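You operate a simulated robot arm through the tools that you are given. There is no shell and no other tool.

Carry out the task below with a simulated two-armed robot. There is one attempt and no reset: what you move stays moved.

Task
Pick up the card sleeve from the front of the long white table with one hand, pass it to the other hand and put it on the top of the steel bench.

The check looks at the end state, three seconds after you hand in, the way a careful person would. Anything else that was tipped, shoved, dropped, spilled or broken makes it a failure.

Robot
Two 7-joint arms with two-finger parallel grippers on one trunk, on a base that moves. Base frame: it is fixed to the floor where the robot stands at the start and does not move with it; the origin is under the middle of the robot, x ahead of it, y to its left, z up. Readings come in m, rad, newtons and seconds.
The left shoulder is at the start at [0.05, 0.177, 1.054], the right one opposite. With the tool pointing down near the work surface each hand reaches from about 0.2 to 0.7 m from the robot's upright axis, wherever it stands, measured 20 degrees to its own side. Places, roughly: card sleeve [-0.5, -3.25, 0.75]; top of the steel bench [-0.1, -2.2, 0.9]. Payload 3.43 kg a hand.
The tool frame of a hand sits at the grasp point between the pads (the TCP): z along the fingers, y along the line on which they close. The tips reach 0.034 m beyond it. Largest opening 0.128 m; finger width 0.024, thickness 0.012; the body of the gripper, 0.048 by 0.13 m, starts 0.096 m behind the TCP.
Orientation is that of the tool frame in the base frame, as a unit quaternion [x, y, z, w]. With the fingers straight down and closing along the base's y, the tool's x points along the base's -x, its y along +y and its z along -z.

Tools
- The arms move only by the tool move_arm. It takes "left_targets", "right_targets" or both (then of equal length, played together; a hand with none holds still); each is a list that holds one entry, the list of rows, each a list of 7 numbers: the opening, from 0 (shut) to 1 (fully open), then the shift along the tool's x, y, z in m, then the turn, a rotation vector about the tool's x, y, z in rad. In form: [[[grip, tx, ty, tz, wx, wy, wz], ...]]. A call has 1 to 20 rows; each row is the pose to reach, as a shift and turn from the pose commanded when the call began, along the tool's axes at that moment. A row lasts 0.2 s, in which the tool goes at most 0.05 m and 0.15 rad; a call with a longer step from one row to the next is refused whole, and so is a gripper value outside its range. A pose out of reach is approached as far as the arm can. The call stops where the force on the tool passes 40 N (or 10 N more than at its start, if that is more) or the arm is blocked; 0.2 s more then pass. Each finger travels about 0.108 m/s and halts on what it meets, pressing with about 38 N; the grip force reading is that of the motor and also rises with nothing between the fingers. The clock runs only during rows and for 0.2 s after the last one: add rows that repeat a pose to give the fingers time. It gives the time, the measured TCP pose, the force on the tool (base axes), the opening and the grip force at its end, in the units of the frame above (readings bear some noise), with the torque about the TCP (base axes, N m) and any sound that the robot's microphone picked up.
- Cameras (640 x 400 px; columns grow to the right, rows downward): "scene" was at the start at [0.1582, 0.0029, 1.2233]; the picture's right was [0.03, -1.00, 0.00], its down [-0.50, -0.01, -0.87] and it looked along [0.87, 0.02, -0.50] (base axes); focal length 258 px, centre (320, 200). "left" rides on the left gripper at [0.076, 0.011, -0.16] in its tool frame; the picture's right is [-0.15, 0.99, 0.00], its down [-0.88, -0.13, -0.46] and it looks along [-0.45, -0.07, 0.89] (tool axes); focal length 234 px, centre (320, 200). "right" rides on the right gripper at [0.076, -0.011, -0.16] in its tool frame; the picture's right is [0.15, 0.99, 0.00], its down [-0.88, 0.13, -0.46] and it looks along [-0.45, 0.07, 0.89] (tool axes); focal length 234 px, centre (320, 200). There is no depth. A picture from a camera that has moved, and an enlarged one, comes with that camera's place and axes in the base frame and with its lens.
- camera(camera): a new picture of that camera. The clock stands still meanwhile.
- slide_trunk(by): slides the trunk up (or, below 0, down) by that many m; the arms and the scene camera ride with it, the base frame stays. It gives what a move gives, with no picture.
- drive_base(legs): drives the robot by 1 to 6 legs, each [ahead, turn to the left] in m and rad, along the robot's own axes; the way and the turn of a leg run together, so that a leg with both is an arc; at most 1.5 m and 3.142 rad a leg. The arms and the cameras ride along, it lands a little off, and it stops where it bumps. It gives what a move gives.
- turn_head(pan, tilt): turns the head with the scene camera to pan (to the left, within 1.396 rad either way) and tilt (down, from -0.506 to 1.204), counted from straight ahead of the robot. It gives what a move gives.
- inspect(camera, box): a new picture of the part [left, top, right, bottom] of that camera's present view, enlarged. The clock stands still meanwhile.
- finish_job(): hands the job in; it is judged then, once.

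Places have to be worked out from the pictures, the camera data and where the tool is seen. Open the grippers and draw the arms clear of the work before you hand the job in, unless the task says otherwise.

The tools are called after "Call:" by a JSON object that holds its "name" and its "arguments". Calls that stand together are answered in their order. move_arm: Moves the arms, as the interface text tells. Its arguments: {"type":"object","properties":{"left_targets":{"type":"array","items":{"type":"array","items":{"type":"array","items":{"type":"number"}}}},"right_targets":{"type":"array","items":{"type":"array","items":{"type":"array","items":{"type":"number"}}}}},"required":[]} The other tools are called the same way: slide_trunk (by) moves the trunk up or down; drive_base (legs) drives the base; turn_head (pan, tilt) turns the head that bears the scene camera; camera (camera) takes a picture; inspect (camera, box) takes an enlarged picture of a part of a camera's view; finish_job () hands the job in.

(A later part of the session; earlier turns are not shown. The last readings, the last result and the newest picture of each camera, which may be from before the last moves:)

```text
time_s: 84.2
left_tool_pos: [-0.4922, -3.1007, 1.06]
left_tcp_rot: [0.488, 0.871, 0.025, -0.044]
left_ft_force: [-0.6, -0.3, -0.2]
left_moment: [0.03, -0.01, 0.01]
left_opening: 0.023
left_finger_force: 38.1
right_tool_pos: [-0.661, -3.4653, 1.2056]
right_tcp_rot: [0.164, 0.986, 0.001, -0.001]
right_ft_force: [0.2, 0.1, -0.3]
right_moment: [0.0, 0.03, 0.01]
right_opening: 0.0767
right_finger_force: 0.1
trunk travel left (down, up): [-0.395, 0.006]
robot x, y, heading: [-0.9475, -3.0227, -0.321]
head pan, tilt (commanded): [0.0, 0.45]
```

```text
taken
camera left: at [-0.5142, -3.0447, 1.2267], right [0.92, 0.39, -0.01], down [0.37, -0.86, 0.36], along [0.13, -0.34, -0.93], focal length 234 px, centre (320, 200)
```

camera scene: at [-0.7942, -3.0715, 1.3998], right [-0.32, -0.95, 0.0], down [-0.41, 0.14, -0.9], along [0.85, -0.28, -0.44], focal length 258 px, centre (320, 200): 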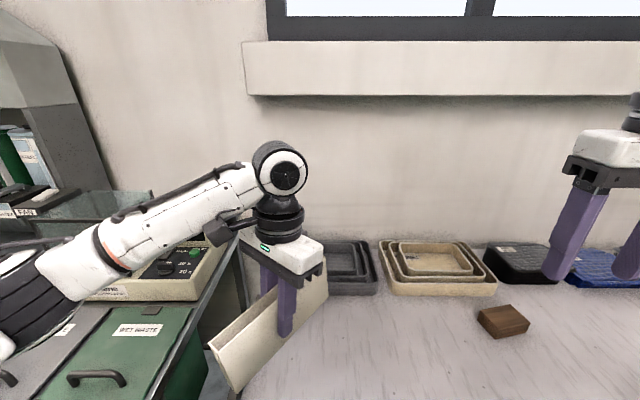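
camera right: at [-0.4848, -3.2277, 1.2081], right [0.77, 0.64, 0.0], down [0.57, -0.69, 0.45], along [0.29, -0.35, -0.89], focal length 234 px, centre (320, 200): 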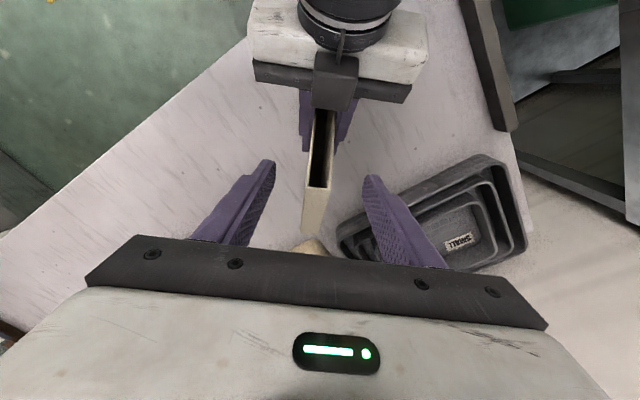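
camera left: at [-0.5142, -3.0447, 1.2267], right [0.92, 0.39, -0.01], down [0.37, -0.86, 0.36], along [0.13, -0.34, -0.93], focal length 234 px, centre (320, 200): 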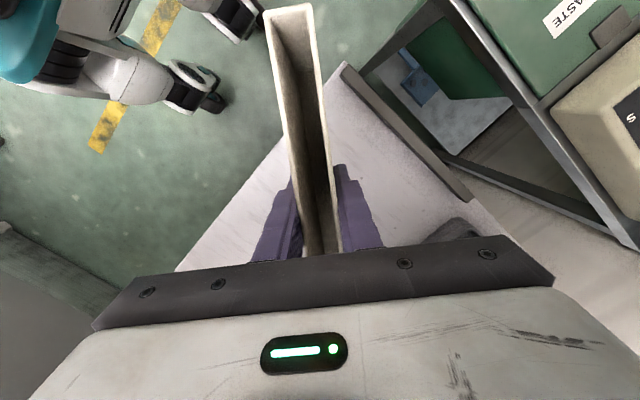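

The sleeve is upright in the left hand. I enlarge the scene view to check how level it is.

Call:
{"name": "inspect", "arguments": {"camera": "scene", "box": [190, 200, 350, 400]}}

```text
2.00 times, centred on (270, 300) of scene
camera zoom: at [-0.7942, -3.0715, 1.3998], right [-0.32, -0.95, 0.0], down [-0.41, 0.14, -0.9], along [0.85, -0.28, -0.44], focal length 517 px, centre (420, 0)
```

zoom: 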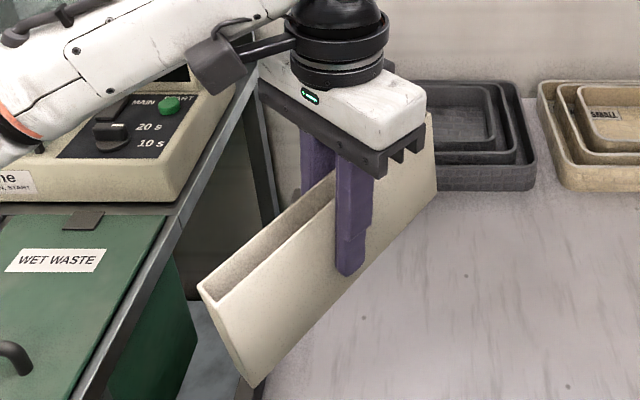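

Measured: the far end is about 0.1 rad high, and the grip is centred along the length (bottom about 0.063 m below the TCP). I level the sleeve and raise it 0.08 m for travel.

Call:
{"name": "move_arm", "arguments": {"left_targets": [[[0.12, 0.001, 0, -0.01, 0, 0.02, 0], [0.12, 0.003, 0, -0.027, 0, 0.04, 0], [0.12, 0.005, 0, -0.045, 0, 0.06, 0], [0.12, 0.007, 0, -0.063, 0, 0.08, 0], [0.12, 0.008, 0, -0.078, 0, 0.1, 0], [0.12, 0.008, 0, -0.08, 0, 0.1, 0]]]}}

Call:
{"name": "inspect", "arguments": {"camera": "scene", "box": [190, 160, 350, 360]}}

```text
time_s: 85.6
left_tool_pos: [-0.4897, -3.1004, 1.1417]
left_tcp_rot: [0.487, 0.867, 0.049, -0.088]
left_ft_force: [0.1, -0.1, -0.1]
left_moment: [-0.01, 0.03, -0.02]
left_opening: 0.023
left_finger_force: 38.2
right_tool_pos: [-0.6599, -3.4664, 1.2074]
right_tcp_rot: [0.164, 0.986, 0.0, -0.001]
right_ft_force: [0.3, 0.3, 1.0]
right_moment: [0.04, 0.0, -0.01]
right_opening: 0.0769
right_finger_force: 0.0
trunk travel left (down, up): [-0.395, 0.006]
robot x, y, heading: [-0.9449, -3.0214, -0.325]
head pan, tilt (commanded): [0.0, 0.45]
```

```text
2.00 times, centred on (270, 260) of scene
camera zoom: at [-0.7941, -3.0716, 1.3998], right [-0.32, -0.95, 0.0], down [-0.41, 0.14, -0.9], along [0.85, -0.28, -0.44], focal length 517 px, centre (420, 80)
```

zoom: 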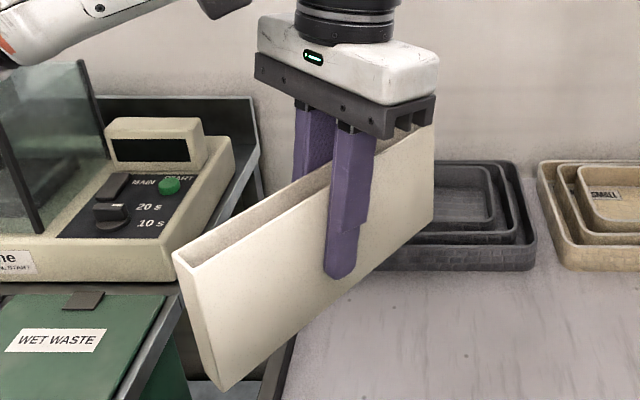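

Sleeve is now about level and well centred. I turn the base right in steps, starting with a small one to check that the grip holds.

Call:
{"name": "drive_base", "arguments": {"legs": [[0, -0.25]]}}

Call:
{"name": "inspect", "arguments": {"camera": "scene", "box": [190, 160, 350, 360]}}

```text
time_s: 86.9
left_tool_pos: [-0.527, -3.2148, 1.141]
left_tcp_rot: [0.595, 0.797, 0.061, -0.08]
left_ft_force: [0.1, -0.8, -1.5]
left_moment: [-0.01, -0.04, 0.0]
left_opening: 0.0232
left_finger_force: 38.0
right_tool_pos: [-0.7836, -3.5263, 1.2071]
right_tcp_rot: [0.289, 0.957, 0.0, -0.001]
right_ft_force: [-0.6, -0.4, -0.4]
right_moment: [0.01, 0.01, -0.02]
right_opening: 0.0765
right_finger_force: 0.0
trunk travel left (down, up): [-0.395, 0.006]
robot x, y, heading: [-0.9436, -3.0214, -0.58]
head pan, tilt (commanded): [0.0, 0.45]
```

```text
2.00 times, centred on (270, 260) of scene
camera zoom: at [-0.8128, -3.1095, 1.3998], right [-0.55, -0.84, 0.0], down [-0.36, 0.24, -0.9], along [0.75, -0.49, -0.44], focal length 517 px, centre (420, 80)
```

zoom: 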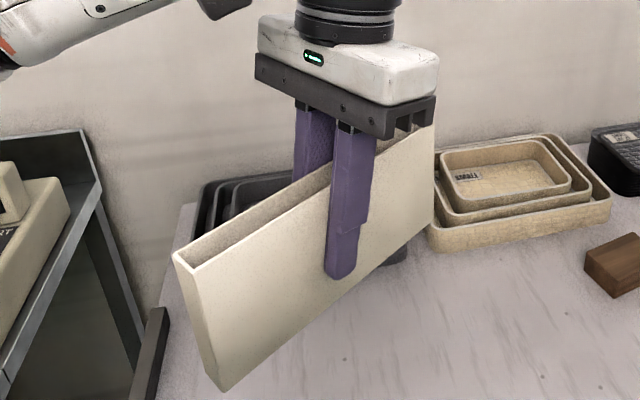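

The sleeve didn't move in the grip. I continue turning right in two more steps toward the aisle direction.

Call:
{"name": "drive_base", "arguments": {"legs": [[0, -0.65]]}}

Call:
{"name": "inspect", "arguments": {"camera": "scene", "box": [190, 160, 350, 360]}}

Call:
{"name": "drive_base", "arguments": {"legs": [[0, -0.65]]}}

Call:
{"name": "camera", "arguments": {"camera": "scene"}}

```text
time_s: 89.1
left_tool_pos: [-0.7337, -3.4329, 1.1403]
left_tcp_rot: [0.822, 0.56, 0.083, -0.056]
left_ft_force: [-0.1, 0.3, 0.3]
left_moment: [-0.01, -0.01, 0.02]
left_opening: 0.0233
left_finger_force: 38.2
right_tool_pos: [-1.1291, -3.5168, 1.206]
right_tcp_rot: [0.586, 0.81, 0.001, -0.001]
right_ft_force: [-0.2, -0.3, 0.5]
right_moment: [-0.01, -0.01, 0.01]
right_opening: 0.0767
right_finger_force: 0.0
trunk travel left (down, up): [-0.395, 0.006]
robot x, y, heading: [-0.9473, -3.0197, -1.244]
head pan, tilt (commanded): [0.0, 0.45]
```

```text
2.00 times, centred on (270, 260) of scene
camera zoom: at [-0.8962, -3.1739, 1.3998], right [-0.95, -0.32, 0.0], down [-0.14, 0.41, -0.9], along [0.29, -0.85, -0.44], focal length 517 px, centre (420, 80)
```

zoom: 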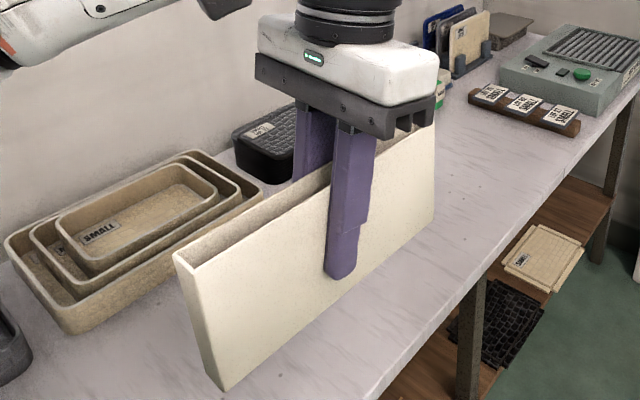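

```text
time_s: 91.2
left_tool_pos: [-1.0219, -3.477, 1.1412]
left_tcp_rot: [0.957, 0.273, 0.097, -0.027]
left_ft_force: [-0.7, 1.0, 0.2]
left_moment: [-0.03, -0.03, -0.02]
left_opening: 0.0229
left_finger_force: 37.9
right_tool_pos: [-1.3893, -3.3103, 1.2074]
right_tcp_rot: [0.812, 0.584, 0.002, -0.001]
right_ft_force: [0.9, 0.1, -0.4]
right_moment: [0.02, -0.02, 0.03]
right_opening: 0.0769
right_finger_force: 0.0
trunk travel left (down, up): [-0.395, 0.006]
robot x, y, heading: [-0.9453, -3.0212, -1.886]
head pan, tilt (commanded): [0.0, 0.45]
```

```text
taken
camera scene: at [-0.9983, -3.1744, 1.3998], right [-0.95, 0.31, 0.0], down [0.13, 0.41, -0.9], along [-0.28, -0.86, -0.44], focal length 258 px, centre (320, 200)
```

scene: 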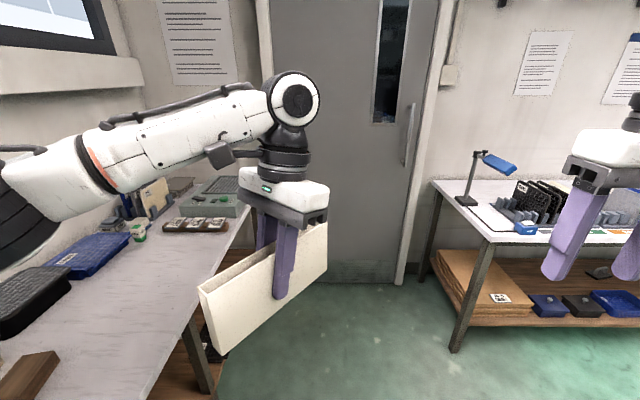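

Heading is along the aisle and the sleeve hasn't slipped. I draw the right hand in closer, then reverse 0.9 m along the aisle to stand beside the bench.

Call:
{"name": "move_arm", "arguments": {"right_targets": [[[0.6, 0.02, 0.02, -0.01, 0, 0, 0], [0.6, 0.04, 0.04, -0.02, 0, 0, 0], [0.6, 0.06, 0.06, -0.03, 0, 0, 0], [0.6, 0.08, 0.08, -0.03, 0, 0, 0]]]}}

Call:
{"name": "drive_base", "arguments": {"legs": [[-0.45, 0]]}}

Call:
{"name": "camera", "arguments": {"camera": "scene"}}

```text
time_s: 92.2
left_tool_pos: [-1.0231, -3.477, 1.1412]
left_tcp_rot: [0.957, 0.272, 0.096, -0.028]
left_ft_force: [-1.0, -0.1, -0.2]
left_moment: [-0.01, 0.02, -0.01]
left_opening: 0.0231
left_finger_force: 37.7
right_tool_pos: [-1.2877, -3.259, 1.2381]
right_tcp_rot: [0.812, 0.584, 0.001, -0.001]
right_ft_force: [-0.3, 0.3, -0.4]
right_moment: [-0.03, 0.03, -0.05]
right_opening: 0.0766
right_finger_force: 0.1
trunk travel left (down, up): [-0.395, 0.006]
robot x, y, heading: [-0.9493, -3.0184, -1.889]
head pan, tilt (commanded): [0.0, 0.45]
```

```text
time_s: 95.0
left_tool_pos: [-0.8816, -3.0411, 1.1413]
left_tcp_rot: [0.957, 0.272, 0.096, -0.027]
left_ft_force: [-0.3, -0.7, -0.5]
left_moment: [-0.01, -0.01, 0.01]
left_opening: 0.023
left_finger_force: 38.2
right_tool_pos: [-1.1465, -2.8259, 1.2386]
right_tcp_rot: [0.812, 0.584, 0.002, -0.001]
right_ft_force: [0.0, 0.2, 0.9]
right_moment: [-0.03, -0.01, 0.0]
right_opening: 0.077
right_finger_force: 0.1
trunk travel left (down, up): [-0.395, 0.006]
robot x, y, heading: [-0.8047, -2.5885, -1.893]
head pan, tilt (commanded): [0.0, 0.45]
```

```text
taken
camera scene: at [-0.8569, -2.7405, 1.3999], right [-0.95, 0.31, 0.0], down [0.14, 0.41, -0.9], along [-0.28, -0.86, -0.43], focal length 258 px, centre (320, 200)
```

scene: 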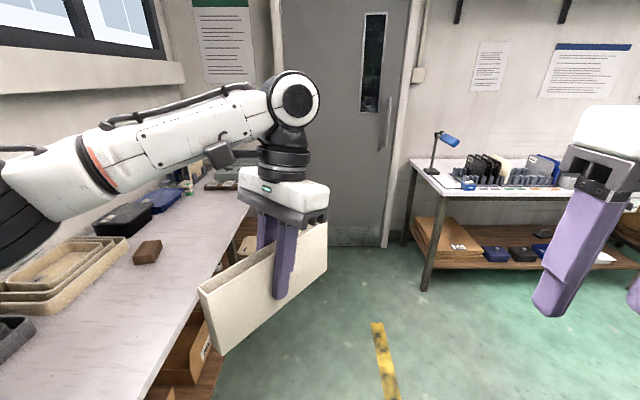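

The sleeve is steady. I reverse the remaining 0.45 m.

Call:
{"name": "drive_base", "arguments": {"legs": [[-0.45, 0]]}}

Call:
{"name": "turn_head", "arguments": {"pan": 0.9, "tilt": 0.6}}

Call:
{"name": "camera", "arguments": {"camera": "scene"}}

```text
time_s: 97.6
left_tool_pos: [-0.7492, -2.6291, 1.141]
left_tcp_rot: [0.959, 0.266, 0.096, -0.026]
left_ft_force: [0.7, 0.3, -1.0]
left_moment: [0.01, 0.0, -0.01]
left_opening: 0.023
left_finger_force: 37.6
right_tool_pos: [-1.0134, -2.4085, 1.2385]
right_tcp_rot: [0.815, 0.579, 0.002, -0.001]
right_ft_force: [0.5, -0.2, -0.5]
right_moment: [-0.01, -0.01, 0.04]
right_opening: 0.0767
right_finger_force: 0.1
trunk travel left (down, up): [-0.395, 0.006]
robot x, y, heading: [-0.6699, -2.175, -1.895]
head pan, tilt (commanded): [0.0, 0.45]
```

```text
time_s: 98.8
left_tool_pos: [-0.7491, -2.6294, 1.1405]
left_tcp_rot: [0.959, 0.266, 0.096, -0.026]
left_ft_force: [0.6, 0.4, 0.1]
left_moment: [0.0, 0.0, 0.0]
left_opening: 0.0234
left_finger_force: 37.9
right_tool_pos: [-1.0109, -2.4085, 1.2378]
right_tcp_rot: [0.815, 0.58, 0.001, 0.0]
right_ft_force: [0.6, -0.4, 0.2]
right_moment: [0.01, -0.03, -0.02]
right_opening: 0.077
right_finger_force: 0.1
trunk travel left (down, up): [-0.395, 0.006]
robot x, y, heading: [-0.6664, -2.177, -1.897]
head pan, tilt (commanded): [0.901, 0.6]
```

```text
taken
camera scene: at [-0.6438, -2.3148, 1.3862], right [-0.84, -0.54, 0.0], down [-0.31, 0.47, -0.83], along [0.45, -0.69, -0.56], focal length 258 px, centre (320, 200)
```

scene: 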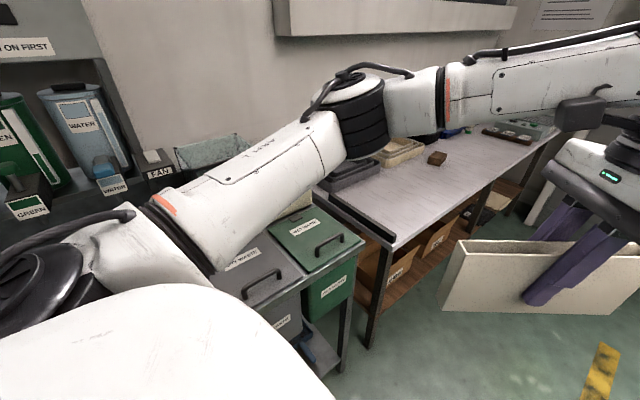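

The robot is at the right spot along the bench (f≈2.28 m). I turn left toward the bench in steps, watching clearances; everything near the arms' sweep is below or behind it.

Call:
{"name": "drive_base", "arguments": {"legs": [[0, 0.6]]}}

Call:
{"name": "turn_head", "arguments": {"pan": 0.5, "tilt": 0.6}}

Call:
{"name": "camera", "arguments": {"camera": "scene"}}

```text
time_s: 100.9
left_tool_pos: [-0.4805, -2.5978, 1.1426]
left_tcp_rot: [0.838, 0.536, 0.084, -0.054]
left_ft_force: [-0.7, 0.0, -0.7]
left_moment: [-0.02, 0.0, -0.01]
left_opening: 0.0233
left_finger_force: 37.9
right_tool_pos: [-0.8206, -2.5631, 1.2374]
right_tcp_rot: [0.609, 0.793, 0.001, -0.002]
right_ft_force: [0.0, -0.2, -0.3]
right_moment: [0.0, 0.02, 0.03]
right_opening: 0.0768
right_finger_force: 0.1
trunk travel left (down, up): [-0.395, 0.006]
robot x, y, heading: [-0.6694, -2.1754, -1.299]
head pan, tilt (commanded): [0.901, 0.6]
```

```text
time_s: 101.7
left_tool_pos: [-0.4797, -2.5971, 1.1415]
left_tcp_rot: [0.838, 0.536, 0.085, -0.054]
left_ft_force: [-0.5, -0.6, -0.8]
left_moment: [-0.01, 0.0, 0.05]
left_opening: 0.0231
left_finger_force: 37.7
right_tool_pos: [-0.8209, -2.5625, 1.238]
right_tcp_rot: [0.61, 0.793, 0.001, -0.002]
right_ft_force: [0.4, 1.2, 0.3]
right_moment: [0.01, -0.01, -0.02]
right_opening: 0.0769
right_finger_force: 0.1
trunk travel left (down, up): [-0.395, 0.006]
robot x, y, heading: [-0.667, -2.1739, -1.301]
head pan, tilt (commanded): [0.499, 0.6]
```

```text
taken
camera scene: at [-0.5891, -2.3052, 1.3862], right [-0.72, -0.7, 0.0], down [-0.39, 0.41, -0.83], along [0.57, -0.59, -0.56], focal length 258 px, centre (320, 200)
```

scene: 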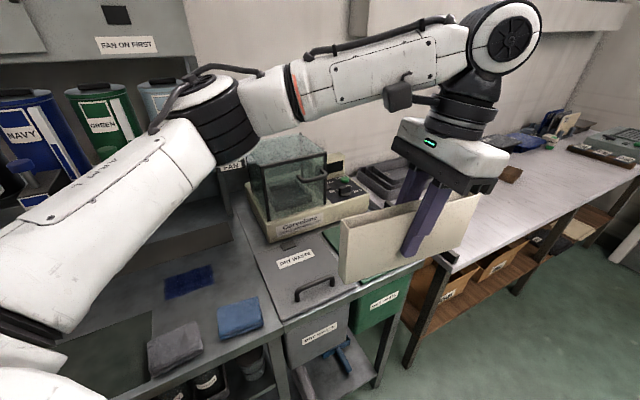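

The sleeve still holds. The left elbow sweeps near the dispenser hood (I estimate ~0.1 m gap), so I continue the turn in small steps and check each time.

Call:
{"name": "drive_base", "arguments": {"legs": [[0, 0.3]]}}

Call:
{"name": "turn_head", "arguments": {"pan": 0.7, "tilt": 0.45}}

Call:
{"name": "camera", "arguments": {"camera": "scene"}}

```text
time_s: 103.1
left_tool_pos: [-0.3641, -2.5235, 1.1409]
left_tcp_rot: [0.751, 0.653, 0.075, -0.066]
left_ft_force: [-1.4, 0.0, 0.4]
left_moment: [0.02, 0.04, 0.0]
left_opening: 0.0231
left_finger_force: 38.5
right_tool_pos: [-0.701, -2.5913, 1.238]
right_tcp_rot: [0.486, 0.874, 0.0, -0.002]
right_ft_force: [-0.2, 0.1, -1.2]
right_moment: [-0.02, -0.03, 0.01]
right_opening: 0.0767
right_finger_force: 0.1
trunk travel left (down, up): [-0.395, 0.006]
robot x, y, heading: [-0.666, -2.17, -1.009]
head pan, tilt (commanded): [0.499, 0.6]
```

```text
time_s: 103.8
left_tool_pos: [-0.3648, -2.5252, 1.1411]
left_tcp_rot: [0.75, 0.653, 0.076, -0.066]
left_ft_force: [-0.5, 0.3, -0.2]
left_moment: [0.01, -0.01, 0.0]
left_opening: 0.0234
left_finger_force: 37.2
right_tool_pos: [-0.7021, -2.5911, 1.2368]
right_tcp_rot: [0.486, 0.874, 0.001, -0.001]
right_ft_force: [-0.3, -0.7, 0.1]
right_moment: [-0.01, 0.03, -0.02]
right_opening: 0.0767
right_finger_force: 0.1
trunk travel left (down, up): [-0.395, 0.006]
robot x, y, heading: [-0.6662, -2.1782, -1.005]
head pan, tilt (commanded): [0.7, 0.45]
```

```text
taken
camera scene: at [-0.5442, -2.2613, 1.3997], right [-0.3, -0.95, 0.0], down [-0.42, 0.13, -0.9], along [0.86, -0.27, -0.44], focal length 258 px, centre (320, 200)
```

scene: 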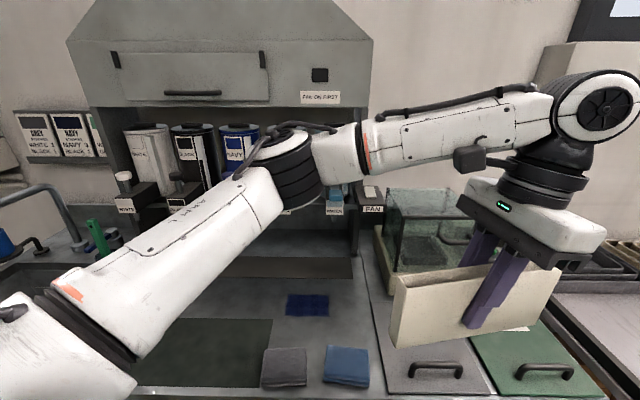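

The elbow is now at its closest point to the hood with no contact; turning farther takes it away. I continue to face the bench.

Call:
{"name": "drive_base", "arguments": {"legs": [[0, 0.35]]}}

Call:
{"name": "drive_base", "arguments": {"legs": [[0, 0.33]]}}

Call:
{"name": "turn_head", "arguments": {"pan": 0.1, "tilt": 0.7}}

Call:
{"name": "camera", "arguments": {"camera": "scene"}}

```text
time_s: 105.3
left_tool_pos: [-0.2615, -2.397, 1.1407]
left_tcp_rot: [0.621, 0.777, 0.061, -0.078]
left_ft_force: [0.8, -0.4, -0.6]
left_moment: [-0.01, 0.01, -0.01]
left_opening: 0.0234
left_finger_force: 38.6
right_tool_pos: [-0.5541, -2.5762, 1.2395]
right_tcp_rot: [0.324, 0.946, 0.0, -0.002]
right_ft_force: [0.1, 0.2, -0.1]
right_moment: [-0.01, 0.0, -0.03]
right_opening: 0.077
right_finger_force: 0.1
trunk travel left (down, up): [-0.395, 0.006]
robot x, y, heading: [-0.6683, -2.1761, -0.655]
head pan, tilt (commanded): [0.7, 0.45]
```

```text
time_s: 106.8
left_tool_pos: [-0.2109, -2.2541, 1.1404]
left_tcp_rot: [0.488, 0.867, 0.049, -0.088]
left_ft_force: [0.3, 0.5, -0.6]
left_moment: [0.0, 0.01, -0.01]
left_opening: 0.0233
left_finger_force: 38.5
right_tool_pos: [-0.4306, -2.5189, 1.2383]
right_tcp_rot: [0.165, 0.986, 0.0, -0.002]
right_ft_force: [0.1, 0.6, 0.6]
right_moment: [0.01, 0.02, 0.03]
right_opening: 0.0767
right_finger_force: 0.1
trunk travel left (down, up): [-0.395, 0.006]
robot x, y, heading: [-0.668, -2.1824, -0.325]
head pan, tilt (commanded): [0.7, 0.45]
```

```text
time_s: 107.8
left_tool_pos: [-0.2119, -2.2552, 1.1401]
left_tcp_rot: [0.487, 0.868, 0.049, -0.087]
left_ft_force: [0.4, -0.3, -0.2]
left_moment: [0.02, -0.02, -0.02]
left_opening: 0.0233
left_finger_force: 37.2
right_tool_pos: [-0.4312, -2.5185, 1.2378]
right_tcp_rot: [0.165, 0.986, -0.001, -0.002]
right_ft_force: [0.4, -0.2, -0.1]
right_moment: [0.04, 0.01, 0.01]
right_opening: 0.0768
right_finger_force: 0.1
trunk travel left (down, up): [-0.395, 0.006]
robot x, y, heading: [-0.6699, -2.1746, -0.326]
head pan, tilt (commanded): [0.099, 0.7]
```

```text
taken
camera scene: at [-0.52, -2.2152, 1.3776], right [-0.22, -0.98, 0.0], down [-0.63, 0.14, -0.77], along [0.75, -0.17, -0.64], focal length 258 px, centre (320, 200)
```

scene: 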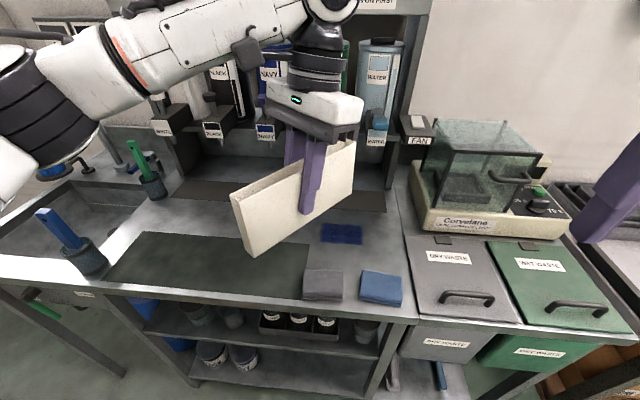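

The robot faces the bench with the sleeve above it. I enlarge the bench surface to find a clear flat spot.

Call:
{"name": "inspect", "arguments": {"camera": "scene", "box": [100, 170, 420, 320]}}

Call:
{"name": "camera", "arguments": {"camera": "left"}}

Call:
{"name": "camera", "arguments": {"camera": "right"}}

```text
2.00 times, centred on (260, 245) of scene
camera zoom: at [-0.52, -2.2152, 1.3776], right [-0.22, -0.98, 0.0], down [-0.63, 0.14, -0.77], along [0.75, -0.17, -0.64], focal length 517 px, centre (440, 110)
```

zoom: 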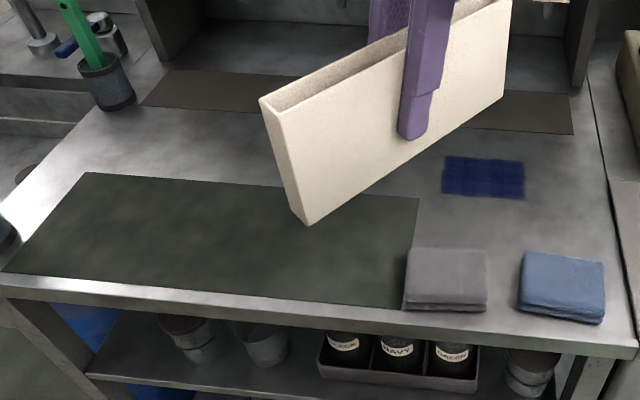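

```text
taken
camera left: at [-0.2247, -2.2132, 1.3132], right [0.92, 0.39, -0.03], down [0.38, -0.88, 0.27], along [0.08, -0.26, -0.96], focal length 234 px, centre (320, 200)
```

left: 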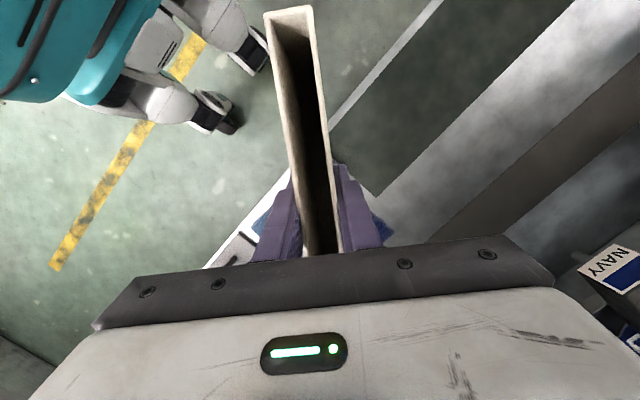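

```text
taken
camera right: at [-0.5063, -2.5041, 1.3982], right [0.18, 0.98, 0.0], down [0.88, -0.16, 0.45], along [0.45, -0.08, -0.89], focal length 234 px, centre (320, 200)
```

right: 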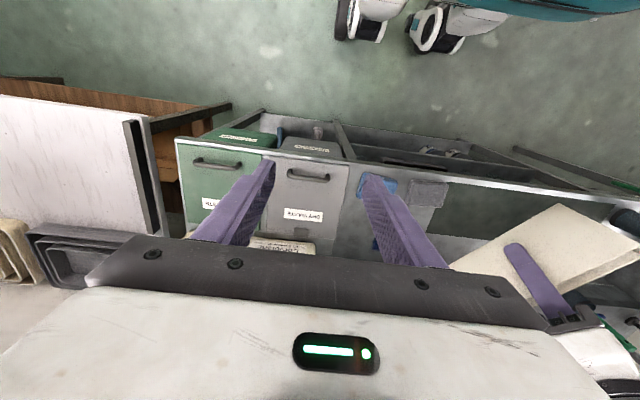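

Level check: both bottom corners at z≈1.078, so the sleeve is level and 0.063 m below the TCP. The bench top comes out near z≈0.87 and there's a bare steel strip between the dark mat and the brown strip. I move the sleeve out over that bare area, still high.

Call:
{"name": "move_arm", "arguments": {"left_targets": [[[0.12, -0.004, 0.008, -0.0008, 0, 0, 0], [0.12, -0.0127, 0.0245, -0.0026, 0, 0, 0], [0.12, -0.0233, 0.045, -0.0047, 0, 0, 0], [0.12, -0.0338, 0.0654, -0.0069, 0, 0, 0], [0.12, -0.0444, 0.0858, -0.009, 0, 0, 0], [0.12, -0.055, 0.1062, -0.0112, 0, 0, 0], [0.12, -0.0656, 0.1266, -0.0133, 0, 0, 0], [0.12, -0.0761, 0.147, -0.0155, 0, 0, 0], [0.12, -0.083, 0.16, -0.0169, 0, 0, 0], [0.12, -0.0846, 0.1634, -0.0172, 0, 0, 0], [0.12, -0.0846, 0.1634, -0.0172, 0, 0, 0]]]}}

Call:
{"name": "camera", "arguments": {"camera": "scene"}}

Call:
{"name": "camera", "arguments": {"camera": "left"}}

```text
time_s: 110.2
left_tool_pos: [-0.059, -2.2259, 1.1387]
left_tcp_rot: [0.487, 0.868, 0.05, -0.086]
left_ft_force: [-0.4, 0.3, -0.5]
left_moment: [-0.03, 0.01, 0.0]
left_opening: 0.0233
left_finger_force: 38.0
left hand out of reach, approached as far as the arm can: row 8, 9, 10, 11
right_tool_pos: [-0.4311, -2.5189, 1.2374]
right_tcp_rot: [0.164, 0.987, 0.0, -0.002]
right_ft_force: [0.2, 0.0, -0.4]
right_moment: [0.0, -0.02, -0.01]
right_opening: 0.0769
right_finger_force: 0.0
trunk travel left (down, up): [-0.395, 0.006]
robot x, y, heading: [-0.6666, -2.172, -0.327]
head pan, tilt (commanded): [0.099, 0.7]
```

```text
taken
camera scene: at [-0.5198, -2.2153, 1.3776], right [-0.22, -0.97, 0.0], down [-0.63, 0.14, -0.76], along [0.75, -0.17, -0.64], focal length 258 px, centre (320, 200)
```

scene: 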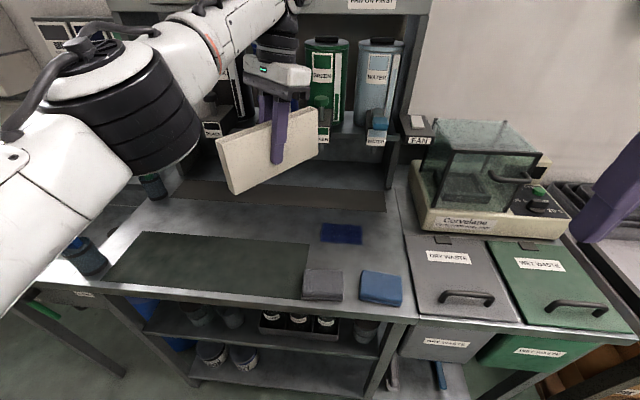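

```text
taken
camera left: at [-0.0704, -2.1837, 1.3116], right [0.92, 0.39, -0.03], down [0.38, -0.88, 0.27], along [0.08, -0.26, -0.96], focal length 234 px, centre (320, 200)
```

left: 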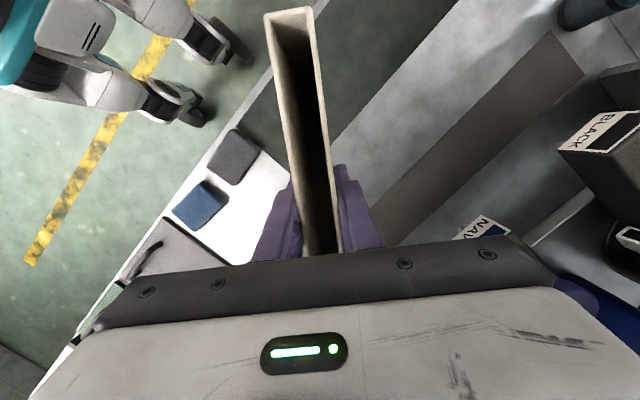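

The arm ran out of reach at this height (TCP at X≈0.594 m); lower down it reaches farther. I lower the sleeve 0.1 m straight down, staying about 0.1 m above the bench.

Call:
{"name": "move_arm", "arguments": {"left_targets": [[[0.12, -0.002, 0, 0.01, 0, 0, 0], [0.12, -0.006, 0, 0.0294, 0, 0, 0], [0.12, -0.01, 0, 0.049, 0, 0, 0], [0.12, -0.014, 0, 0.0686, 0, 0, 0], [0.12, -0.018, 0, 0.088, 0, 0, 0], [0.12, -0.0199, 0, 0.098, 0, 0, 0], [0.12, -0.0199, 0, 0.098, 0, 0, 0]]]}}

Call:
{"name": "camera", "arguments": {"camera": "scene"}}

```text
time_s: 111.8
left_tool_pos: [-0.0549, -2.2263, 1.0417]
left_tcp_rot: [0.487, 0.868, 0.05, -0.087]
left_ft_force: [1.3, 0.7, -1.2]
left_moment: [0.03, 0.05, -0.02]
left_opening: 0.0231
left_finger_force: 38.4
right_tool_pos: [-0.4323, -2.5189, 1.2379]
right_tcp_rot: [0.165, 0.986, 0.0, -0.002]
right_ft_force: [0.0, -0.1, 1.4]
right_moment: [-0.02, 0.03, -0.02]
right_opening: 0.0767
right_finger_force: 0.1
trunk travel left (down, up): [-0.395, 0.006]
robot x, y, heading: [-0.6673, -2.1732, -0.325]
head pan, tilt (commanded): [0.099, 0.7]
```

```text
taken
camera scene: at [-0.52, -2.2153, 1.3776], right [-0.22, -0.97, 0.0], down [-0.63, 0.14, -0.76], along [0.75, -0.17, -0.64], focal length 258 px, centre (320, 200)
```

scene: 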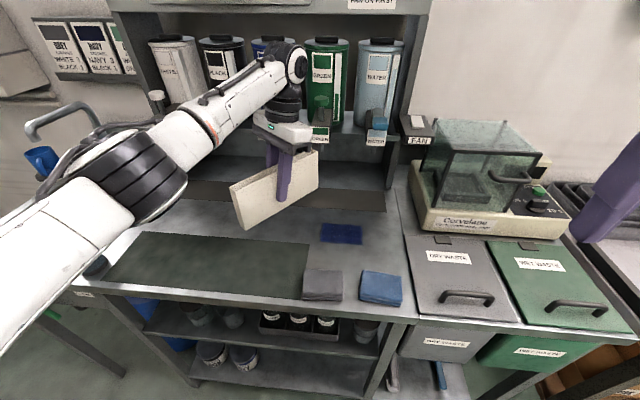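

The sleeve is about 0.1 m above the bench. I slowly yaw the hand clockwise by 0.45 rad so the sleeve runs closer to parallel with the bench, to fit on the bare strip.

Call:
{"name": "move_arm", "arguments": {"left_targets": [[[0.12, 0, 0, 0, -0.004, 0, 0.02], [0.12, 0, 0, 0, -0.012, 0, 0.0588], [0.12, 0, 0, 0, -0.021, 0, 0.103], [0.12, 0, 0, 0, -0.03, 0, 0.147], [0.12, 0, 0, 0, -0.039, 0, 0.191], [0.12, 0, 0, 0, -0.048, 0, 0.235], [0.12, 0, 0, 0, -0.057, 0, 0.279], [0.12, 0, 0, 0, -0.066, 0, 0.323], [0.12, 0, 0, 0, -0.075, 0, 0.367], [0.12, 0, 0, 0, -0.084, 0, 0.411], [0.12, 0, 0, 0, -0.0896, 0, 0.441], [0.12, 0, 0, 0, -0.0896, 0, 0.441]]]}}

Call:
{"name": "camera", "arguments": {"camera": "scene"}}

Call:
{"name": "camera", "arguments": {"camera": "left"}}

```text
time_s: 114.4
left_tool_pos: [-0.056, -2.2282, 1.0421]
left_tcp_rot: [0.669, 0.737, 0.067, -0.074]
left_ft_force: [-0.1, -0.5, -1.0]
left_moment: [-0.03, 0.01, -0.02]
left_opening: 0.023
left_finger_force: 38.3
right_tool_pos: [-0.4318, -2.5204, 1.2382]
right_tcp_rot: [0.164, 0.986, 0.001, -0.002]
right_ft_force: [-0.1, -0.3, -0.2]
right_moment: [-0.04, -0.02, 0.01]
right_opening: 0.0767
right_finger_force: 0.0
trunk travel left (down, up): [-0.395, 0.006]
robot x, y, heading: [-0.6646, -2.1765, -0.325]
head pan, tilt (commanded): [0.099, 0.7]
```

```text
taken
camera scene: at [-0.52, -2.2153, 1.3776], right [-0.22, -0.97, 0.0], down [-0.63, 0.14, -0.76], along [0.75, -0.17, -0.64], focal length 258 px, centre (320, 200)
```

scene: 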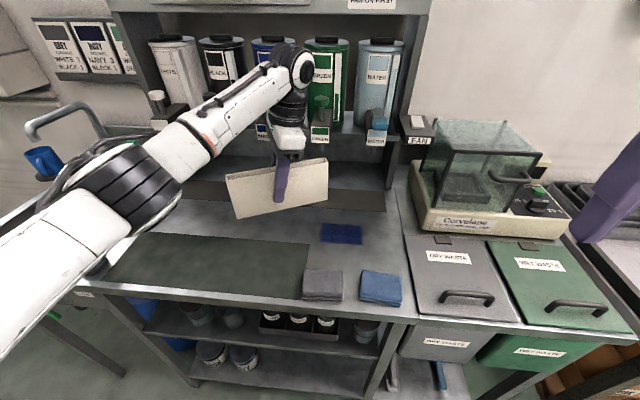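

```text
taken
camera left: at [-0.0494, -2.184, 1.2129], right [1.0, -0.05, -0.03], down [-0.04, -0.96, 0.27], along [-0.04, -0.27, -0.96], focal length 234 px, centre (320, 200)
```

left: 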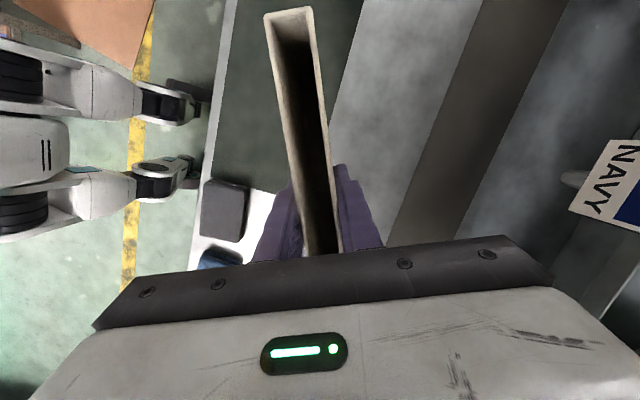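

The sleeve now runs nearly along the bench. From the left camera, the bare steel strip spans about 0.05–0.17 m ahead of the present line; I move 0.053 m forward over it.

Call:
{"name": "move_arm", "arguments": {"left_targets": [[[0.12, -0.003, 0.007, -0.0006, 0, 0, 0], [0.12, -0.0075, 0.017, -0.0015, 0, 0, 0], [0.12, -0.0125, 0.0285, -0.0025, 0, 0, 0], [0.12, -0.0175, 0.04, -0.0035, 0, 0, 0], [0.12, -0.0213, 0.0484, -0.0043, 0, 0, 0], [0.12, -0.0213, 0.0484, -0.0043, 0, 0, 0]]]}}

Call:
{"name": "camera", "arguments": {"camera": "left"}}

Call:
{"name": "inspect", "arguments": {"camera": "scene", "box": [170, 60, 450, 320]}}

```text
time_s: 115.8
left_tool_pos: [-0.0267, -2.2328, 1.0409]
left_tcp_rot: [0.669, 0.736, 0.068, -0.074]
left_ft_force: [1.1, 0.6, -0.2]
left_moment: [0.0, 0.01, 0.0]
left_opening: 0.0231
left_finger_force: 38.2
left hand out of reach, approached as far as the arm can: row 3, 4, 5, 6
right_tool_pos: [-0.4307, -2.5183, 1.2373]
right_tcp_rot: [0.166, 0.986, 0.0, -0.002]
right_ft_force: [0.2, -0.9, 1.1]
right_moment: [-0.02, -0.02, -0.01]
right_opening: 0.0768
right_finger_force: 0.1
trunk travel left (down, up): [-0.395, 0.006]
robot x, y, heading: [-0.6705, -2.174, -0.325]
head pan, tilt (commanded): [0.099, 0.7]
```

```text
taken
camera left: at [-0.0206, -2.1899, 1.2128], right [1.0, -0.05, -0.03], down [-0.04, -0.96, 0.27], along [-0.04, -0.27, -0.96], focal length 234 px, centre (320, 200)
```

left: 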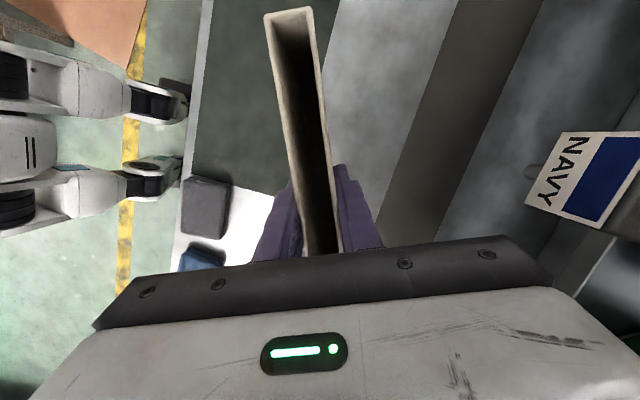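

```text
1.54 times, centred on (310, 190) of scene
camera zoom: at [-0.52, -2.2154, 1.3776], right [-0.22, -0.97, 0.0], down [-0.63, 0.14, -0.76], along [0.75, -0.17, -0.64], focal length 397 px, centre (335, 215)
```

zoom: 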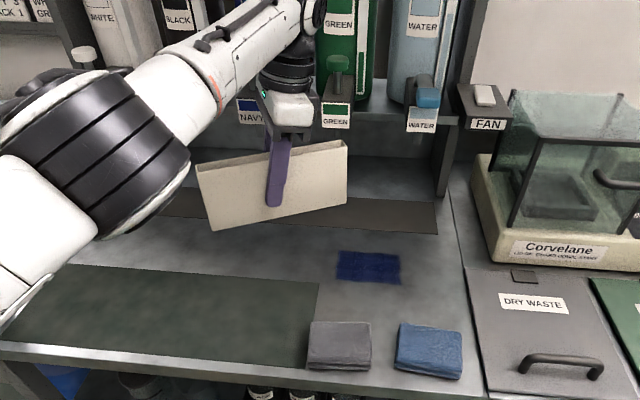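

The arm stopped at X≈0.626 m; reach improves a little lower. I descend 0.07 m and then ease forward another 0.03 m, staying ~3 cm above the bench.

Call:
{"name": "move_arm", "arguments": {"left_targets": [[[0.12, -0.0025, 0, 0.0123, 0, 0, 0], [0.12, -0.006, 0, 0.0294, 0, 0, 0], [0.12, -0.01, 0, 0.049, 0, 0, 0], [0.12, -0.0139, 0, 0.0687, 0, 0, 0], [0.12, -0.0179, 0.009, 0.0679, 0, 0, 0], [0.12, -0.022, 0.0183, 0.067, 0, 0, 0], [0.12, -0.026, 0.0274, 0.0662, 0, 0, 0], [0.12, -0.026, 0.0274, 0.0662, 0, 0, 0]]]}}

Call:
{"name": "camera", "arguments": {"camera": "left"}}

Call:
{"name": "inspect", "arguments": {"camera": "scene", "box": [170, 60, 450, 320]}}

```text
time_s: 117.6
left_tool_pos: [-0.0235, -2.2289, 0.9681]
left_tcp_rot: [0.669, 0.737, 0.067, -0.074]
left_ft_force: [0.2, -1.2, -0.2]
left_moment: [-0.01, 0.0, 0.01]
left_opening: 0.0232
left_finger_force: 38.2
left hand out of reach, approached as far as the arm can: row 5, 6, 7, 8
right_tool_pos: [-0.4305, -2.5194, 1.238]
right_tcp_rot: [0.164, 0.986, 0.0, -0.002]
right_ft_force: [0.0, -0.1, 0.3]
right_moment: [0.01, 0.03, 0.01]
right_opening: 0.0767
right_finger_force: 0.0
trunk travel left (down, up): [-0.395, 0.006]
robot x, y, heading: [-0.6646, -2.1779, -0.328]
head pan, tilt (commanded): [0.099, 0.7]
```

```text
taken
camera left: at [-0.0168, -2.1861, 1.1409], right [1.0, -0.05, -0.03], down [-0.04, -0.96, 0.27], along [-0.04, -0.27, -0.96], focal length 234 px, centre (320, 200)
```

left: 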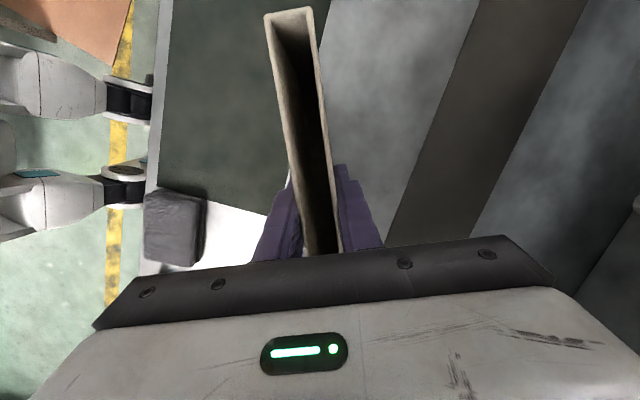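

```text
1.54 times, centred on (310, 190) of scene
camera zoom: at [-0.5199, -2.2153, 1.3776], right [-0.22, -0.97, 0.0], down [-0.63, 0.14, -0.76], along [0.75, -0.17, -0.64], focal length 397 px, centre (335, 215)
```

zoom: 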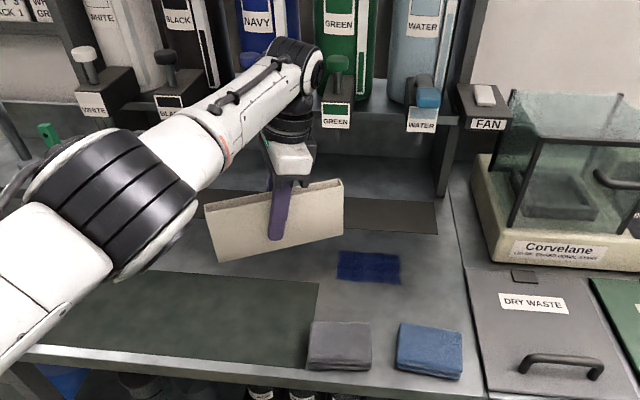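

The sleeve is just above the bare strip, with its near end close to the mat's back edge; that will do. I lower it in small steps, watching the force.

Call:
{"name": "move_arm", "arguments": {"left_targets": [[[0.12, -0.001, 0, 0.005, 0, 0, 0], [0.12, -0.002, 0, 0.01, 0, 0, 0], [0.12, -0.003, 0, 0.0147, 0, 0, 0], [0.12, -0.004, 0, 0.0196, 0, 0, 0], [0.12, -0.004, 0, 0.0196, 0, 0, 0]]]}}

Call:
{"name": "inspect", "arguments": {"camera": "scene", "box": [220, 120, 360, 240]}}

```text
time_s: 118.8
left_tool_pos: [-0.0251, -2.2282, 0.9491]
left_tcp_rot: [0.668, 0.737, 0.068, -0.074]
left_ft_force: [0.4, 0.2, -1.2]
left_moment: [0.0, 0.02, 0.01]
left_opening: 0.0228
left_finger_force: 38.4
right_tool_pos: [-0.4319, -2.5189, 1.2374]
right_tcp_rot: [0.164, 0.986, 0.0, -0.001]
right_ft_force: [-0.9, -0.4, 0.6]
right_moment: [0.04, 0.02, 0.01]
right_opening: 0.0769
right_finger_force: 0.0
trunk travel left (down, up): [-0.395, 0.006]
robot x, y, heading: [-0.6676, -2.1741, -0.32]
head pan, tilt (commanded): [0.099, 0.7]
```

```text
3.33 times, centred on (290, 180) of scene
camera zoom: at [-0.52, -2.2153, 1.3776], right [-0.22, -0.97, 0.0], down [-0.63, 0.14, -0.76], along [0.75, -0.17, -0.64], focal length 861 px, centre (420, 267)
```

zoom: 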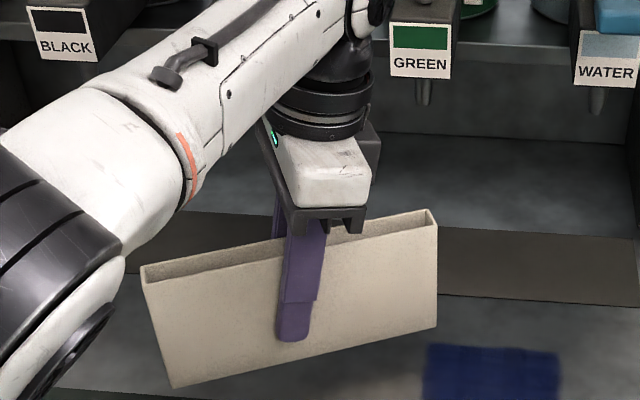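

The sleeve's bottom is at about z=0.886, level; no contact yet. I lower in 3–4 mm steps and read the force.

Call:
{"name": "move_arm", "arguments": {"left_targets": [[[0.12, -0.0007, 0, 0.0034, 0, 0, 0], [0.12, -0.0014, 0, 0.0069, 0, 0, 0], [0.12, -0.0014, 0, 0.0069, 0, 0, 0]]]}}

Call:
{"name": "move_arm", "arguments": {"left_targets": [[[0.12, -0.0006, 0, 0.0029, 0, 0, 0], [0.12, -0.0006, 0, 0.0029, 0, 0, 0]]]}}

```text
time_s: 119.6
left_tool_pos: [-0.0248, -2.2284, 0.9429]
left_tcp_rot: [0.669, 0.737, 0.067, -0.075]
left_ft_force: [0.3, 0.0, -0.8]
left_moment: [0.02, 0.01, 0.02]
left_opening: 0.023
left_finger_force: 38.0
left hand out of reach, approached as far as the arm can: row 2, 3
right_tool_pos: [-0.4313, -2.5193, 1.2374]
right_tcp_rot: [0.164, 0.986, 0.001, -0.002]
right_ft_force: [0.2, 0.0, 1.0]
right_moment: [-0.02, 0.0, 0.0]
right_opening: 0.0769
right_finger_force: 0.1
trunk travel left (down, up): [-0.395, 0.006]
robot x, y, heading: [-0.667, -2.1766, -0.326]
head pan, tilt (commanded): [0.099, 0.7]
```

```text
time_s: 120.2
left_tool_pos: [-0.0253, -2.2292, 0.94]
left_tcp_rot: [0.668, 0.737, 0.068, -0.074]
left_ft_force: [1.8, 0.0, -0.5]
left_moment: [-0.01, 0.02, 0.04]
left_opening: 0.0231
left_finger_force: 37.8
right_tool_pos: [-0.432, -2.5191, 1.2371]
right_tcp_rot: [0.164, 0.986, 0.0, -0.001]
right_ft_force: [-0.4, -1.0, 0.4]
right_moment: [-0.01, 0.02, 0.01]
right_opening: 0.0767
right_finger_force: 0.1
trunk travel left (down, up): [-0.395, 0.006]
robot x, y, heading: [-0.6631, -2.1744, -0.323]
head pan, tilt (commanded): [0.099, 0.7]
```

The arm is at its reach limit here, so I use the trunk for the last millimetres: down 4 mm at a time, reading the force.

Call:
{"name": "slide_trunk", "arguments": {"by": -0.004}}

Call:
{"name": "inspect", "arguments": {"camera": "scene", "box": [220, 120, 360, 240]}}

```text
time_s: 120.7
left_tool_pos: [-0.0253, -2.2287, 0.9347]
left_tcp_rot: [0.669, 0.737, 0.067, -0.075]
left_ft_force: [-0.3, 0.7, -1.4]
left_moment: [-0.03, 0.01, 0.0]
left_opening: 0.0231
left_finger_force: 38.0
right_tool_pos: [-0.4316, -2.5186, 1.2335]
right_tcp_rot: [0.166, 0.986, 0.001, -0.002]
right_ft_force: [-0.2, 0.2, -0.1]
right_moment: [-0.01, 0.0, 0.03]
right_opening: 0.0765
right_finger_force: 0.0
trunk travel left (down, up): [-0.391, 0.01]
robot x, y, heading: [-0.6675, -2.1769, -0.324]
head pan, tilt (commanded): [0.099, 0.7]
```

```text
3.33 times, centred on (290, 180) of scene
camera zoom: at [-0.5201, -2.2153, 1.3736], right [-0.22, -0.97, 0.0], down [-0.63, 0.14, -0.76], along [0.75, -0.17, -0.64], focal length 861 px, centre (420, 267)
```

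zoom: 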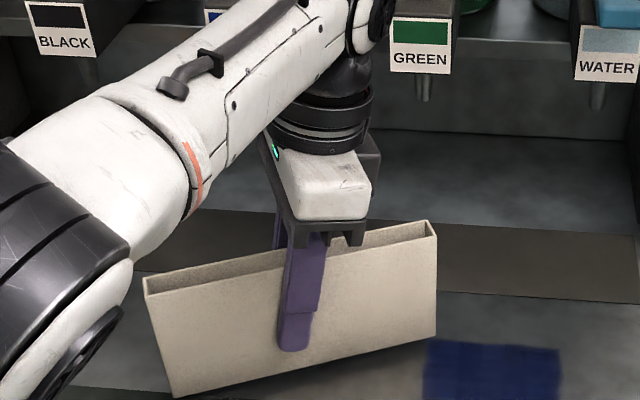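

Still no contact force (bottom ≈0.872). I continue down with the trunk.

Call:
{"name": "slide_trunk", "arguments": {"by": -0.004}}

Call:
{"name": "slide_trunk", "arguments": {"by": -0.004}}

Call:
{"name": "inspect", "arguments": {"camera": "scene", "box": [220, 120, 360, 240]}}

```text
time_s: 121.2
left_tool_pos: [-0.0258, -2.2285, 0.9314]
left_tcp_rot: [0.668, 0.737, 0.068, -0.074]
left_ft_force: [-0.2, 0.0, 0.2]
left_moment: [-0.01, -0.01, -0.04]
left_opening: 0.0231
left_finger_force: 37.5
right_tool_pos: [-0.4327, -2.5201, 1.2294]
right_tcp_rot: [0.165, 0.986, 0.0, -0.002]
right_ft_force: [0.5, -0.1, -0.1]
right_moment: [0.0, 0.04, 0.01]
right_opening: 0.0769
right_finger_force: 0.2
trunk travel left (down, up): [-0.387, 0.014]
robot x, y, heading: [-0.6653, -2.175, -0.324]
head pan, tilt (commanded): [0.099, 0.7]
```

```text
time_s: 121.8
left_tool_pos: [-0.0244, -2.2278, 0.9286]
left_tcp_rot: [0.668, 0.737, 0.067, -0.074]
left_ft_force: [-0.7, 0.8, -0.1]
left_moment: [0.0, -0.01, 0.0]
left_opening: 0.023
left_finger_force: 38.0
right_tool_pos: [-0.4316, -2.5193, 1.2257]
right_tcp_rot: [0.164, 0.986, 0.0, -0.001]
right_ft_force: [-0.5, 0.4, 0.4]
right_moment: [0.01, -0.01, -0.02]
right_opening: 0.0768
right_finger_force: 0.1
trunk travel left (down, up): [-0.383, 0.018]
robot x, y, heading: [-0.6658, -2.1763, -0.323]
head pan, tilt (commanded): [0.099, 0.7]
```

```text
3.33 times, centred on (290, 180) of scene
camera zoom: at [-0.5201, -2.2153, 1.3656], right [-0.22, -0.97, 0.0], down [-0.63, 0.14, -0.77], along [0.75, -0.17, -0.64], focal length 861 px, centre (420, 267)
```

zoom: 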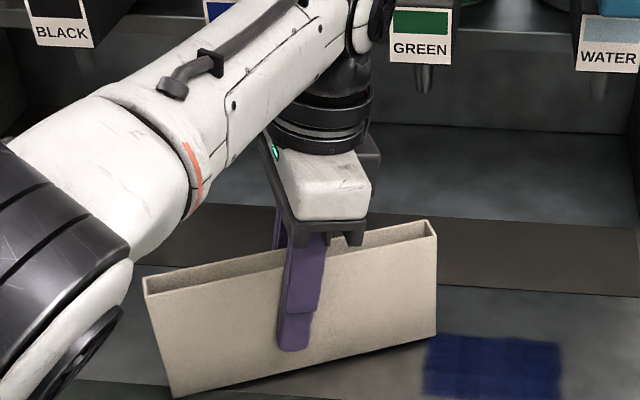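

No contact yet (bottom ≈0.865), though a soft shadow appears beneath it. I continue in 4 mm steps.

Call:
{"name": "slide_trunk", "arguments": {"by": -0.004}}

Call:
{"name": "slide_trunk", "arguments": {"by": -0.004}}

Call:
{"name": "inspect", "arguments": {"camera": "scene", "box": [220, 120, 360, 240]}}

```text
time_s: 122.3
left_tool_pos: [-0.0251, -2.2277, 0.9244]
left_tcp_rot: [0.669, 0.737, 0.067, -0.073]
left_ft_force: [-0.3, 0.1, 3.5]
left_moment: [0.38, 0.09, 0.07]
left_opening: 0.023
left_finger_force: 37.5
right_tool_pos: [-0.4328, -2.5193, 1.222]
right_tcp_rot: [0.166, 0.986, 0.0, -0.002]
right_ft_force: [-0.7, -0.3, 0.2]
right_moment: [0.0, 0.01, -0.01]
right_opening: 0.0768
right_finger_force: 0.0
trunk travel left (down, up): [-0.379, 0.022]
robot x, y, heading: [-0.6668, -2.1748, -0.324]
head pan, tilt (commanded): [0.099, 0.7]
```

```text
time_s: 122.8
left_tool_pos: [-0.0248, -2.2289, 0.9244]
left_tcp_rot: [0.669, 0.736, 0.07, -0.072]
left_ft_force: [-0.1, 0.5, 20.7]
left_moment: [1.16, 0.28, 0.11]
left_opening: 0.0232
left_finger_force: 38.1
right_tool_pos: [-0.4334, -2.5195, 1.2187]
right_tcp_rot: [0.165, 0.986, 0.0, 0.0]
right_ft_force: [-0.4, -0.7, 0.5]
right_moment: [0.02, -0.01, -0.01]
right_opening: 0.077
right_finger_force: 0.1
trunk travel left (down, up): [-0.375, 0.026]
robot x, y, heading: [-0.6669, -2.1744, -0.326]
head pan, tilt (commanded): [0.099, 0.7]
```

```text
3.33 times, centred on (290, 180) of scene
camera zoom: at [-0.5223, -2.2153, 1.3582], right [-0.22, -0.97, 0.0], down [-0.63, 0.14, -0.77], along [0.75, -0.17, -0.64], focal length 861 px, centre (420, 267)
```

zoom: 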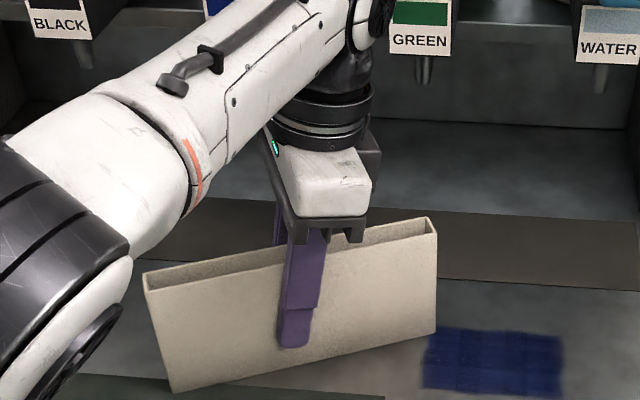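

Contact: upward force 20.7 N with the moment showing both ends loaded, more toward the near end. I ease the trunk up 3 mm to relax the pressing force.

Call:
{"name": "slide_trunk", "arguments": {"by": 0.003}}

```text
time_s: 123.3
left_tool_pos: [-0.025, -2.2285, 0.923]
left_tcp_rot: [0.669, 0.737, 0.068, -0.073]
left_ft_force: [2.9, -0.2, 15.6]
left_moment: [0.63, -0.08, -0.05]
left_opening: 0.023
left_finger_force: 38.1
right_tool_pos: [-0.4327, -2.5196, 1.2209]
right_tcp_rot: [0.166, 0.986, 0.0, -0.001]
right_ft_force: [-0.1, 0.6, -0.4]
right_moment: [-0.02, -0.01, 0.01]
right_opening: 0.0769
right_finger_force: 0.1
trunk travel left (down, up): [-0.378, 0.023]
robot x, y, heading: [-0.6618, -2.1743, -0.321]
head pan, tilt (commanded): [0.099, 0.7]
```

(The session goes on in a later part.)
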